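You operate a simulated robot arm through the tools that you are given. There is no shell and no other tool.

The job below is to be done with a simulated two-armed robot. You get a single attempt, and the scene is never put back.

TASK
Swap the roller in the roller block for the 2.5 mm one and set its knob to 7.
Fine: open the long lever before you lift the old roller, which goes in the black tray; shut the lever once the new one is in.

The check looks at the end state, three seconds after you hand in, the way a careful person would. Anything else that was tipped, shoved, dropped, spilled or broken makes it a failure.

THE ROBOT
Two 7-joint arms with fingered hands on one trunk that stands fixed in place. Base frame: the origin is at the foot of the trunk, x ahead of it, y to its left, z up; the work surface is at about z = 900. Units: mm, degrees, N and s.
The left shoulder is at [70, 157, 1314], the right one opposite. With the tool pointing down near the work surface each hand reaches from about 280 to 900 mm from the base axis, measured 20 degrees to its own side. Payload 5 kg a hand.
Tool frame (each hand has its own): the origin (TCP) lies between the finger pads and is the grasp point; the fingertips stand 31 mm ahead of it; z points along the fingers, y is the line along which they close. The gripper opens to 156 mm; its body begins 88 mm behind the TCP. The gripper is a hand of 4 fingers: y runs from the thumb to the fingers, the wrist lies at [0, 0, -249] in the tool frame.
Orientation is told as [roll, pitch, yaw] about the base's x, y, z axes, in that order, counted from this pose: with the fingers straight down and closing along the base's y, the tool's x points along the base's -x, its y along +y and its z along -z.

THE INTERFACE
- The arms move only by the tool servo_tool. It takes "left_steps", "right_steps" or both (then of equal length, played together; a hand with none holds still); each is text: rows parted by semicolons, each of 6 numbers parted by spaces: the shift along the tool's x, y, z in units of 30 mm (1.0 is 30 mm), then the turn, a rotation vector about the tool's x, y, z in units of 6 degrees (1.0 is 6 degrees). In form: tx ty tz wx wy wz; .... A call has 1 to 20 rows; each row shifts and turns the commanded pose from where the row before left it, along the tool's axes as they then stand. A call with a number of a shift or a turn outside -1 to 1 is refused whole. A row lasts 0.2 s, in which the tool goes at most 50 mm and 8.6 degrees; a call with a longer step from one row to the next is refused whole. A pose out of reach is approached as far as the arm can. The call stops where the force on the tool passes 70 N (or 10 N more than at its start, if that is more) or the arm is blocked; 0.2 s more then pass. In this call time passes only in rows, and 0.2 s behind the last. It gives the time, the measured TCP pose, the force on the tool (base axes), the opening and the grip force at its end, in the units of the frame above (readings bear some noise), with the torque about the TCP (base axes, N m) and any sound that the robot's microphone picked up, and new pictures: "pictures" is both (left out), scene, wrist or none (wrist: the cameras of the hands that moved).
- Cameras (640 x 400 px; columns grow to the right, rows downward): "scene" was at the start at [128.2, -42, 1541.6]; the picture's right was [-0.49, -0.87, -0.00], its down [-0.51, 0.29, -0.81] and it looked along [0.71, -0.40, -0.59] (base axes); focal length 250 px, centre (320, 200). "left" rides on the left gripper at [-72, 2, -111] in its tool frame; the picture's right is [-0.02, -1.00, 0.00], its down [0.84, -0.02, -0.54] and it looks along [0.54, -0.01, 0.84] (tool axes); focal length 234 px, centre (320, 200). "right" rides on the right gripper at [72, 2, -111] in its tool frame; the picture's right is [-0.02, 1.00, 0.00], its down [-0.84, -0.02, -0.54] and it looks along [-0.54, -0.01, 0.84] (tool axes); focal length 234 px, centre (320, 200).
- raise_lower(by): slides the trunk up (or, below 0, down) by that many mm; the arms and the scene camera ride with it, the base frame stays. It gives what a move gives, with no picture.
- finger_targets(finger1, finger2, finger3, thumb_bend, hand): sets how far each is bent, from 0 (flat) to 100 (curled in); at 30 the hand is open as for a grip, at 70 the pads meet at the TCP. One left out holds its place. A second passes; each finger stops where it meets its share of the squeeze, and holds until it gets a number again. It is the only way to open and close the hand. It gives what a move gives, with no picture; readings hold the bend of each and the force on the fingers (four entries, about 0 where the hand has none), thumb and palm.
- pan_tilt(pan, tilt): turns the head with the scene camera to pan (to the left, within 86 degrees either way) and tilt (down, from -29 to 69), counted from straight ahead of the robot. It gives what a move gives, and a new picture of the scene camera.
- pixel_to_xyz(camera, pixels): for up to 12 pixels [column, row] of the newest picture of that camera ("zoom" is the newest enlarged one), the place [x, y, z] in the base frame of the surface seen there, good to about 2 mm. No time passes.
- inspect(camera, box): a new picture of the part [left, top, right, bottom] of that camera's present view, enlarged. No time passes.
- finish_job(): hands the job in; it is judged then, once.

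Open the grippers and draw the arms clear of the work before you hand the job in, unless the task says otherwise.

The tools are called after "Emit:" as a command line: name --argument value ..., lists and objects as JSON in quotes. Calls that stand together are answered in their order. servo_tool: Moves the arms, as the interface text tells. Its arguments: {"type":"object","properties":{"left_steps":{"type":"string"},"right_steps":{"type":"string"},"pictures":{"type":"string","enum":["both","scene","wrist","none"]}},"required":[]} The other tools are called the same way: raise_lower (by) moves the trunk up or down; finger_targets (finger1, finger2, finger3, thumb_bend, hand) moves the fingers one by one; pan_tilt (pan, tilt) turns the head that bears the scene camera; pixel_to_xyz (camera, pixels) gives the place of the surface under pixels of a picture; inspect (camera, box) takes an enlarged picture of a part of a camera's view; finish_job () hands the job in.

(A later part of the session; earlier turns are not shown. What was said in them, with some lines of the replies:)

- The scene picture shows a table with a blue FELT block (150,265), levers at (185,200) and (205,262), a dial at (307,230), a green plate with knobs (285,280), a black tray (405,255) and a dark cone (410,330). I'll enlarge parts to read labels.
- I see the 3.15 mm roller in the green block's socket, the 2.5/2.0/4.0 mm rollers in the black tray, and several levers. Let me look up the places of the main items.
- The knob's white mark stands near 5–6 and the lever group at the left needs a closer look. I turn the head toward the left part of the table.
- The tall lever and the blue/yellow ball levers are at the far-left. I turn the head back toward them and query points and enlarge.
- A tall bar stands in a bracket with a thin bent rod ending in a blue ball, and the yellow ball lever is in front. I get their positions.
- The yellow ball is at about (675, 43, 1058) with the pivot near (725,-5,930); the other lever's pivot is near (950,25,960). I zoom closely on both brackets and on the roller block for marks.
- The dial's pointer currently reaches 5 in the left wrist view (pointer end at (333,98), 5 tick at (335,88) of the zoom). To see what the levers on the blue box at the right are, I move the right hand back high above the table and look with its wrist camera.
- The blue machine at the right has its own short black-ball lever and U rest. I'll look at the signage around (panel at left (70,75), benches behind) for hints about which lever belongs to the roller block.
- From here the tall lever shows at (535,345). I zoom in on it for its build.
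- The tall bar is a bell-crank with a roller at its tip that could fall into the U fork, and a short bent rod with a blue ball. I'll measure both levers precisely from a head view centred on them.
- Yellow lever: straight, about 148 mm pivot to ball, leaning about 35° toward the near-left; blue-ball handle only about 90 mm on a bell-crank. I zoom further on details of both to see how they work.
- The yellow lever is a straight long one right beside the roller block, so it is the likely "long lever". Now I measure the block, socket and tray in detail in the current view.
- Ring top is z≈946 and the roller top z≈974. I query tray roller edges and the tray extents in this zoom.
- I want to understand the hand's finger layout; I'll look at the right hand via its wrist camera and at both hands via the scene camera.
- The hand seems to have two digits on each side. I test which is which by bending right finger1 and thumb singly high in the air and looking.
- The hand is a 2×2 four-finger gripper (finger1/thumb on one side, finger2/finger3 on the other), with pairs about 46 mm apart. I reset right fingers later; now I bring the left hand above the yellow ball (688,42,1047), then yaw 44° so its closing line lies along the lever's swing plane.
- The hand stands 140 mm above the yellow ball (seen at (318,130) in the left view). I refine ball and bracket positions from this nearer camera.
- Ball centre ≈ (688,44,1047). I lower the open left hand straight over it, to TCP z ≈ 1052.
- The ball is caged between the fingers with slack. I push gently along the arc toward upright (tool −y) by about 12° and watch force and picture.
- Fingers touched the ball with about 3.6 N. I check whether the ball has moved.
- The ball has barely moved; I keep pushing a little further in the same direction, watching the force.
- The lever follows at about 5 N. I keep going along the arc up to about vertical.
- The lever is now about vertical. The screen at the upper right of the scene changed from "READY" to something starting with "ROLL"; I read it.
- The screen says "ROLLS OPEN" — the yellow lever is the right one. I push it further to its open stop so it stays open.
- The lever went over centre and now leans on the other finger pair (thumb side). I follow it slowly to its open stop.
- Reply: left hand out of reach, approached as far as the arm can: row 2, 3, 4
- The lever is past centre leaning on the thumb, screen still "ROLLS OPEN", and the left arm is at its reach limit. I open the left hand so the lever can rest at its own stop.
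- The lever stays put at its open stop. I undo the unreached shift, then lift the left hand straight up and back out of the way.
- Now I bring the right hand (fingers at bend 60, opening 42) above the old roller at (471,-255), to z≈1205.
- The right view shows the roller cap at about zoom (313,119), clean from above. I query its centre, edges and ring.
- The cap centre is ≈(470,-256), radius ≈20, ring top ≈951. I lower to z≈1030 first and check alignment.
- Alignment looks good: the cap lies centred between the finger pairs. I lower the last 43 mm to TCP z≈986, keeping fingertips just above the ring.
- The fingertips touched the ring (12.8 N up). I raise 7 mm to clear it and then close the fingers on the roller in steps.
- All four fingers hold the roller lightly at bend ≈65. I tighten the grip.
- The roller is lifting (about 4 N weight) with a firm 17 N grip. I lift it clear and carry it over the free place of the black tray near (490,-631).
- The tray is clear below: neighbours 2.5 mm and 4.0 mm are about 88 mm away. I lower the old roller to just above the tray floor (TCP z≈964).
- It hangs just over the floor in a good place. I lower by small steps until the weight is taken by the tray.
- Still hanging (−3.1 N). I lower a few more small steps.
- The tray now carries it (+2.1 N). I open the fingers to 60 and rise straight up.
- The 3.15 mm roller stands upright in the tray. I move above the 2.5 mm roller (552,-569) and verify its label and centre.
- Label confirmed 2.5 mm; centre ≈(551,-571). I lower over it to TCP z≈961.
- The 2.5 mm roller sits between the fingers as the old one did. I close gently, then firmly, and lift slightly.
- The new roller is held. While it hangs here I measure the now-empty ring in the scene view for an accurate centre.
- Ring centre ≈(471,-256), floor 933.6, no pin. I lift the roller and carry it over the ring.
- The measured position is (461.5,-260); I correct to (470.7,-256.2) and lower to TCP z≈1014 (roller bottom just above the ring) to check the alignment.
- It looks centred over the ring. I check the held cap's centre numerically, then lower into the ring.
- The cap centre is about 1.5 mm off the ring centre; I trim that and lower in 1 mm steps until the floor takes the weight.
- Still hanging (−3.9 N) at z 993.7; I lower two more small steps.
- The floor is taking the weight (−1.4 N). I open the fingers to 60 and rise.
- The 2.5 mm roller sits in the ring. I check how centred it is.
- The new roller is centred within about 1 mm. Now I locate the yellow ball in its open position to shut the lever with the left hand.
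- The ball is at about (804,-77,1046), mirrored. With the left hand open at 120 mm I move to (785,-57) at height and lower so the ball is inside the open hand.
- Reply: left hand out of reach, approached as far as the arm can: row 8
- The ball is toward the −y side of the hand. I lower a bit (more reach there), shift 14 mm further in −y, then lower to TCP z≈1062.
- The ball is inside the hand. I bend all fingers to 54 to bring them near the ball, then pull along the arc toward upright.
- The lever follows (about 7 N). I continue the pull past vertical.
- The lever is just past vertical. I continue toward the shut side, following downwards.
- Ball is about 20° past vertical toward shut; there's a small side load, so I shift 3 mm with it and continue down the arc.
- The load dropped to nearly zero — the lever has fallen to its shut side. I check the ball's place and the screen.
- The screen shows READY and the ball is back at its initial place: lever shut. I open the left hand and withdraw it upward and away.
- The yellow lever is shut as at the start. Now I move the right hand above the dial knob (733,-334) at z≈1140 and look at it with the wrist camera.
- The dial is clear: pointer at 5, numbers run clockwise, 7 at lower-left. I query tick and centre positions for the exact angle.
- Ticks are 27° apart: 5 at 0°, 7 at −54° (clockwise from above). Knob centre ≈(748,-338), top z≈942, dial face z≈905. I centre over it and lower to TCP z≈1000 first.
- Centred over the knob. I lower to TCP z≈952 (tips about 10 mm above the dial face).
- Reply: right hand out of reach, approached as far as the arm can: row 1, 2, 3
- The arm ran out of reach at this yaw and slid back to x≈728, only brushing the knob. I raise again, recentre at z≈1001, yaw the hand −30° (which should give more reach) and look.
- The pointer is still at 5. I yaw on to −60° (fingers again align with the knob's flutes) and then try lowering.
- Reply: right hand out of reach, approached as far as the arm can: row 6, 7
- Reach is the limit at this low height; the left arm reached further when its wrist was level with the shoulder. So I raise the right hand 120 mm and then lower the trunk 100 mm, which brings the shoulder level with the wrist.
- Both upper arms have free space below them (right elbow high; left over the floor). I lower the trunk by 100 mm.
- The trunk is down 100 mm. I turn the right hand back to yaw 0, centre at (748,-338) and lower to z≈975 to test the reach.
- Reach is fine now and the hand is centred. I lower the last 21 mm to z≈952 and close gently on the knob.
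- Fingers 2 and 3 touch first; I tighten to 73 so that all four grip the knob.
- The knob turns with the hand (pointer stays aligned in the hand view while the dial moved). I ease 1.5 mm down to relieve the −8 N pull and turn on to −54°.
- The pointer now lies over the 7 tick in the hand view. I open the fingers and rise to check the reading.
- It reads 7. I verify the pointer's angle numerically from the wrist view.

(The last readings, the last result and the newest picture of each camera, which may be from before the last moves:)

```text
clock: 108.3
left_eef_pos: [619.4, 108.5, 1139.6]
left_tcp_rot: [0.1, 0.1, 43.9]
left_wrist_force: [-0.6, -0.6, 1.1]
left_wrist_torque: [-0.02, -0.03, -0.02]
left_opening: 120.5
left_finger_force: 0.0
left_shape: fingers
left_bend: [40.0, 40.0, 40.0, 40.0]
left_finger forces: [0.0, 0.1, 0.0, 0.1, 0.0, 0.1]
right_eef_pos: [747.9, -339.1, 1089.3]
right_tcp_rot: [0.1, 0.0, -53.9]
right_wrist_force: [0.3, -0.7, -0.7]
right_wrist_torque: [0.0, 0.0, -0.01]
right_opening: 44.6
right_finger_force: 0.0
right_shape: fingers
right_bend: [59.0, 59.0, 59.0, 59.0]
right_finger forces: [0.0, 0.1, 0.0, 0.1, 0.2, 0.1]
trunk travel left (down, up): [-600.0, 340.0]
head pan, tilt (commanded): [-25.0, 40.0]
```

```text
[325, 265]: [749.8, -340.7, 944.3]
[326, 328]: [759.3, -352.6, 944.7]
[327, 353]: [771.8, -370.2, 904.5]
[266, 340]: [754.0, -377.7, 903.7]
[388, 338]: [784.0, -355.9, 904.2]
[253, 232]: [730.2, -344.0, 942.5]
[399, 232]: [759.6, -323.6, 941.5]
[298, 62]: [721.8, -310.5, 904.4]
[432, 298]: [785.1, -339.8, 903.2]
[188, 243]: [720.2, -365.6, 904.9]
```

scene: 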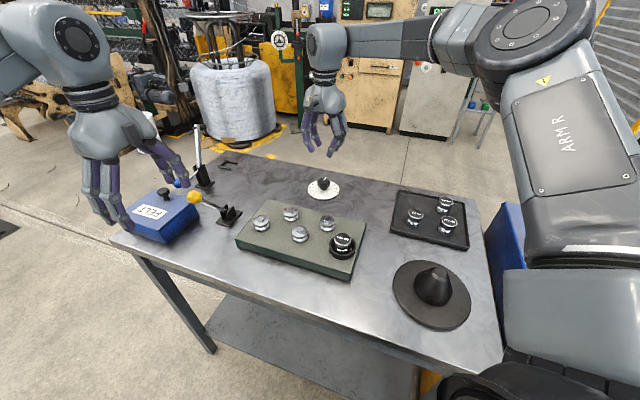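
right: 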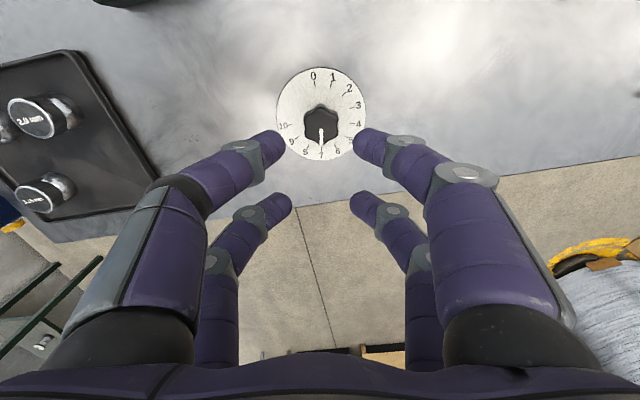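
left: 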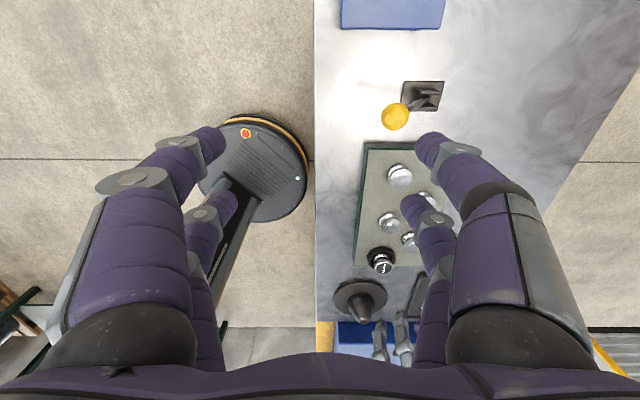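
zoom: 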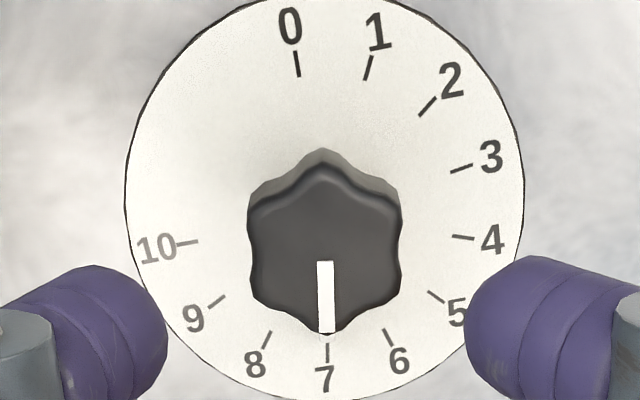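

The pointer is at 7 within about a degree. Now I open the hands, raise the trunk back, and draw both arms clear, high above the table.

Emit:
raise_lower --by 100

Emit:
servo_tool --right_steps "0 0 -0.6 0 0 -1;0 0 -0.6 0 0 -1;0 0 -0.6 0 0 -1;0 0 -0.4 0 0 -1;0 0 0 0 0 -1;0 0 0 0 0 -1;0 0 0 0 0 -1;0 0 0 0 0 -1;0 0 0 0 0 -1;0.8 -0.67 -0.3 0 0 0;0.8 -0.67 -0.3 0 0 0;0.8 -0.67 -0.4 0 0 0;0.8 -0.67 -0.4 0 0 0;0.8 -0.67 -0.4 0 0 0;0.8 -0.67 -0.4 0 0 0;0.8 -0.67 -0.4 0 0 0;0.8 -0.67 -0.4 0 0 0;0.8 -0.67 -0.4 0 0 0;0.8 -0.67 -0.4 0 0 0;0.8 -0.67 -0.4 0 0 0" --left_steps "0 0 -0.3 0 0 0;0 0 -0.5 0 0 0;0 0 -0.5 0 0 0;0 0 -0.5 0 0 0;0 0 -0.5 0 0 0;0 0 -0.5 0 0 0;0 0 0 0 0 0;0 0 0 0 0 0;0 0 0 0 0 0;0 0 0 0 0 0;0 0 0 0 0 0;0 0 0 0 0 0;0 0 0 0 0 0;0 0 0 0 0 0;0 0 0 0 0 0;0 0 0 0 0 0;0 0 0 0 0 0;0 0 0 0 0 0;0 0 0 0 0 0;0 0 0 0 0 0" --pictures "both"

Emit:
finger_targets --hand "right" --finger1 30 --finger2 30 --finger3 30 --thumb_bend 30

Emit:
finger_targets --hand "left" --finger1 30 --finger2 30 --finger3 30 --thumb_bend 30

Emit:
pan_tilt --pan -29.5 --tilt 35.8

```text
clock: 109.7
left_eef_pos: [620.6, 108.2, 1239.0]
left_tcp_rot: [0.0, 0.0, 44.0]
left_wrist_force: [0.6, -0.8, -0.3]
left_wrist_torque: [-0.01, 0.05, 0.01]
left_opening: 120.3
left_finger_force: 0.0
left_shape: fingers
left_bend: [40.0, 40.0, 40.0, 40.0]
left_finger forces: [0.1, 0.1, 0.0, 0.0, 0.0, 0.0]
right_eef_pos: [747.5, -338.9, 1190.2]
right_tcp_rot: [0.0, 0.0, -54.0]
right_wrist_force: [0.3, -0.4, -0.9]
right_wrist_torque: [0.02, 0.09, -0.04]
right_opening: 44.9
right_finger_force: 0.1
right_shape: fingers
right_bend: [59.0, 59.0, 59.0, 59.0]
right_finger forces: [0.0, 0.1, 0.0, 0.1, 0.1, 0.1]
trunk travel left (down, up): [-700.0, 240.0]
head pan, tilt (commanded): [-25.0, 40.0]
```

```text
clock: 113.9
left_eef_pos: [617.9, 107.3, 1323.1]
left_tcp_rot: [0.0, -0.1, 44.1]
left_wrist_force: [-0.2, 0.5, -0.5]
left_wrist_torque: [0.05, -0.01, 0.0]
left_opening: 120.7
left_finger_force: 0.1
left_shape: fingers
left_bend: [40.0, 40.0, 40.0, 40.0]
left_finger forces: [0.1, 0.1, 0.1, 0.0, 0.0, 0.0]
right_eef_pos: [482.8, -561.1, 1381.6]
right_tcp_rot: [0.1, 0.0, 0.1]
right_wrist_force: [-0.5, -0.4, -0.1]
right_wrist_torque: [0.0, -0.04, -0.02]
right_opening: 44.9
right_finger_force: 0.1
right_shape: fingers
right_bend: [59.0, 59.0, 59.0, 59.0]
right_finger forces: [0.1, 0.0, 0.1, 0.0, 0.0, 0.1]
trunk travel left (down, up): [-700.0, 240.0]
head pan, tilt (commanded): [-25.0, 40.0]
```

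scene: 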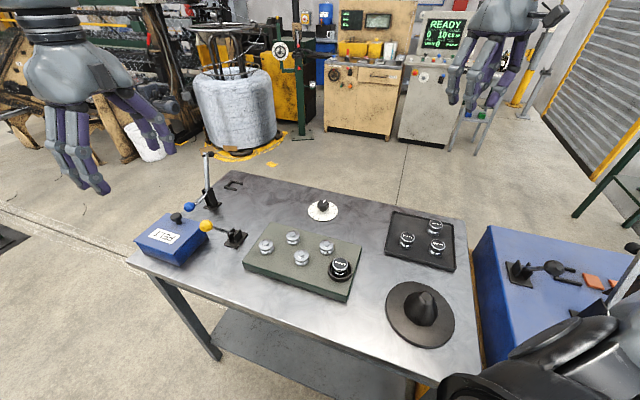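
right: 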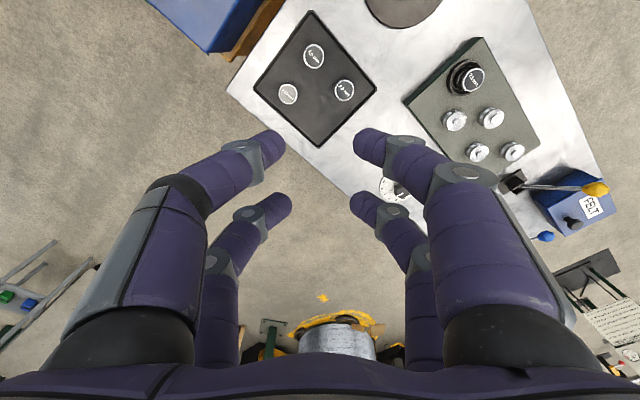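
left: 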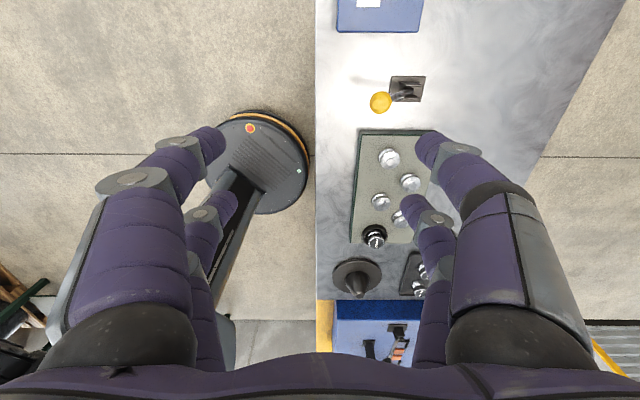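

```text
clock: 114.9
left_eef_pos: [618.6, 109.6, 1322.0]
left_tcp_rot: [-0.1, -0.1, 44.1]
left_wrist_force: [-0.2, -0.1, 0.0]
left_wrist_torque: [-0.02, 0.03, -0.01]
left_opening: 120.8
left_finger_force: 0.0
left_shape: fingers
left_bend: [40.0, 40.0, 40.0, 40.0]
left_finger forces: [0.1, 0.1, 0.1, 0.1, 0.1, 0.1]
right_eef_pos: [483.4, -560.0, 1381.6]
right_tcp_rot: [0.0, 0.0, 0.0]
right_wrist_force: [-0.8, -0.2, -0.5]
right_wrist_torque: [-0.01, 0.01, -0.02]
right_opening: 159.8
right_finger_force: 0.1
right_shape: fingers
right_bend: [30.0, 30.0, 30.0, 30.0]
right_finger forces: [0.1, 0.0, 0.1, 0.0, 0.0, 0.0]
trunk travel left (down, up): [-700.0, 240.0]
head pan, tilt (commanded): [-25.0, 40.0]
```

```text
clock: 115.9
left_eef_pos: [618.6, 109.2, 1323.5]
left_tcp_rot: [-0.1, 0.0, 44.1]
left_wrist_force: [-0.7, 0.1, 0.7]
left_wrist_torque: [0.0, 0.02, -0.01]
left_opening: 159.6
left_finger_force: 0.0
left_shape: fingers
left_bend: [30.0, 30.0, 30.0, 30.0]
left_finger forces: [0.0, 0.0, 0.1, 0.1, 0.0, 0.0]
right_eef_pos: [483.6, -560.2, 1382.4]
right_tcp_rot: [0.0, 0.0, 0.1]
right_wrist_force: [0.1, -0.3, -0.4]
right_wrist_torque: [0.01, -0.01, 0.01]
right_opening: 159.8
right_finger_force: 0.1
right_shape: fingers
right_bend: [30.0, 30.0, 30.0, 30.0]
right_finger forces: [0.0, 0.1, 0.1, 0.0, 0.0, 0.0]
trunk travel left (down, up): [-700.0, 240.0]
head pan, tilt (commanded): [-25.0, 40.0]
```

```text
clock: 116.5
left_eef_pos: [619.8, 108.4, 1323.6]
left_tcp_rot: [-0.1, 0.1, 44.0]
left_wrist_force: [-0.1, 0.2, 0.6]
left_wrist_torque: [-0.01, -0.03, -0.02]
left_opening: 159.7
left_finger_force: 0.0
left_shape: fingers
left_bend: [30.0, 30.0, 30.0, 30.0]
left_finger forces: [0.0, 0.0, 0.0, 0.1, 0.1, 0.0]
right_eef_pos: [483.8, -561.0, 1382.0]
right_tcp_rot: [0.0, 0.1, 0.2]
right_wrist_force: [0.3, -0.4, -0.5]
right_wrist_torque: [-0.02, 0.0, -0.01]
right_opening: 159.8
right_finger_force: 0.1
right_shape: fingers
right_bend: [30.0, 30.0, 30.0, 30.0]
right_finger forces: [0.0, 0.1, 0.0, 0.1, 0.0, 0.0]
trunk travel left (down, up): [-700.0, 240.0]
head pan, tilt (commanded): [-29.5, 35.8]
```

scene: 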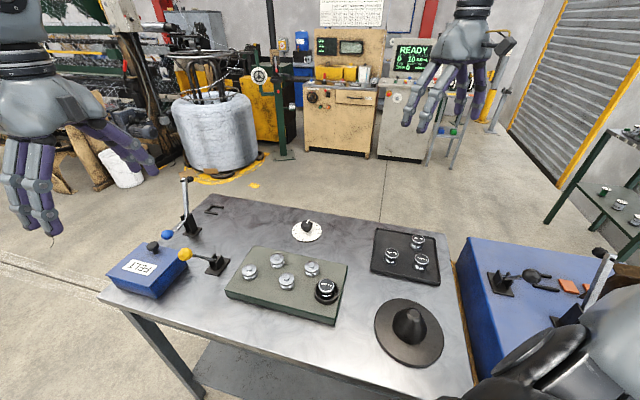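

The view matches the start except the swapped rollers and knob. A last close check of roller, tray, lever and dial before handing in.

Emit:
inspect --camera "scene" --box '[80, 160, 280, 310]'

Emit:
inspect --camera "scene" --box '[220, 200, 360, 330]'

Emit:
inspect --camera "scene" --box '[350, 210, 470, 300]'

Emit:
inspect --camera "scene" --box '[280, 210, 340, 250]'

Emit:
pixel_to_xyz --camera "scene" --pixels '[[184, 254], [168, 235], [326, 284], [248, 272], [410, 330]]'

```text
2.67 times, centred on (180, 235) of scene
```

zoom: 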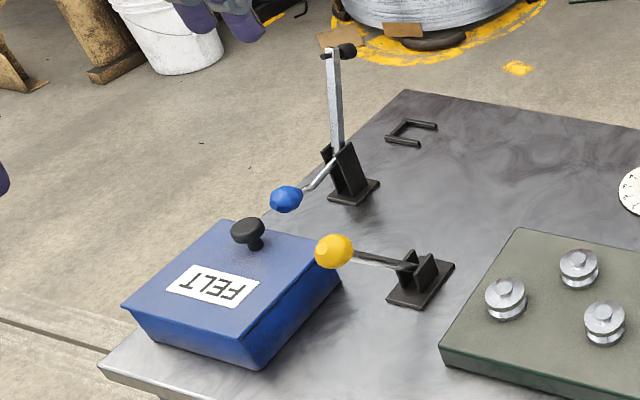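

```text
3.08 times, centred on (290, 265) of scene
```

zoom: 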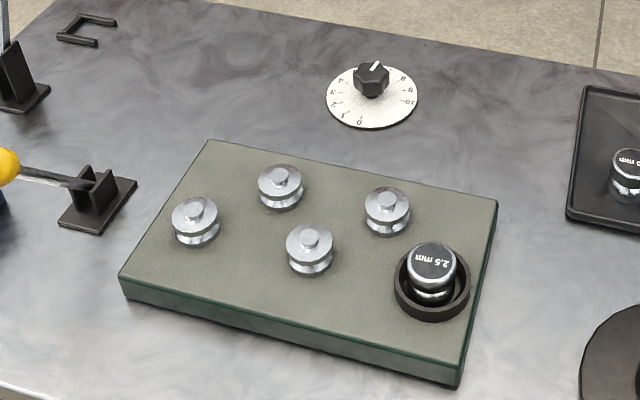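

```text
4.44 times, centred on (410, 255) of scene
```

zoom: 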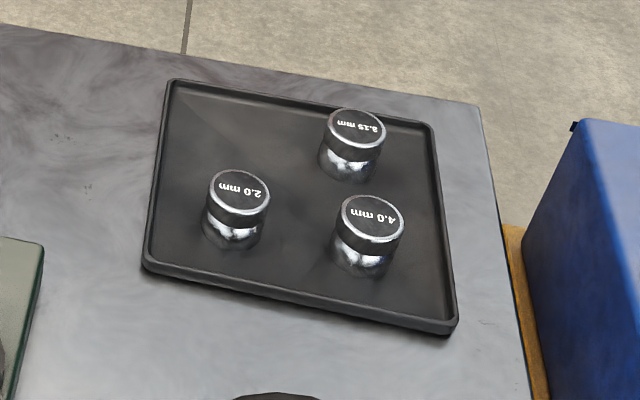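

```text
10.00 times, centred on (310, 230) of scene
```

zoom: 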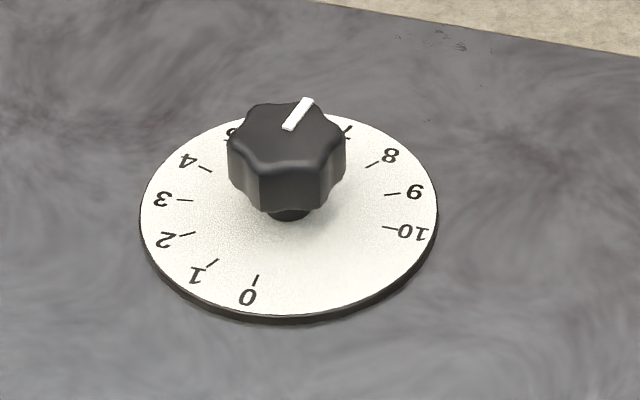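

```text
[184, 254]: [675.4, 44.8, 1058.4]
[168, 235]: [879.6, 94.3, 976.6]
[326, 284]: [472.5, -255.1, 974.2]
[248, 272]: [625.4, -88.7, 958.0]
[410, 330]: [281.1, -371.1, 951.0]
```

The checks agree: the 2.5 mm roller sits in the ring, the 3.15 mm roller stands in the tray, and the yellow lever is shut with READY showing. The knob is on 7, nothing else has moved, and both hands are open and clear. I hand the job in.

Emit:
finish_job

```text
The job is handed in.
```

The roller swap is done and handed in; the result of the check hasn't come back.

- **Lever:** I opened the long lever (the one with the yellow ball) before lifting anything, and the screen showed "ROLLS OPEN". It is shut again now, with the ball back at its starting place and the screen on "READY".
- **Rollers:** The 2.5 mm roller is in the roller block, within about 1 mm of where the old one sat. The old 3.15 mm roller stands upright in the black tray.
- **Knob:** It is set to 7; the pointer is within a couple of degrees of the mark, where one step on the dial is 27 degrees.
- **Everything else:** I saw nothing tipped, shoved or dropped. I lowered the trunk 100 mm to reach the knob and raised it back afterwards. Both hands are open and clear of the table.

While I was lining up, the right hand lightly touched the ring around the roller seat (about 13 N) and brushed the knob. Neither moved.
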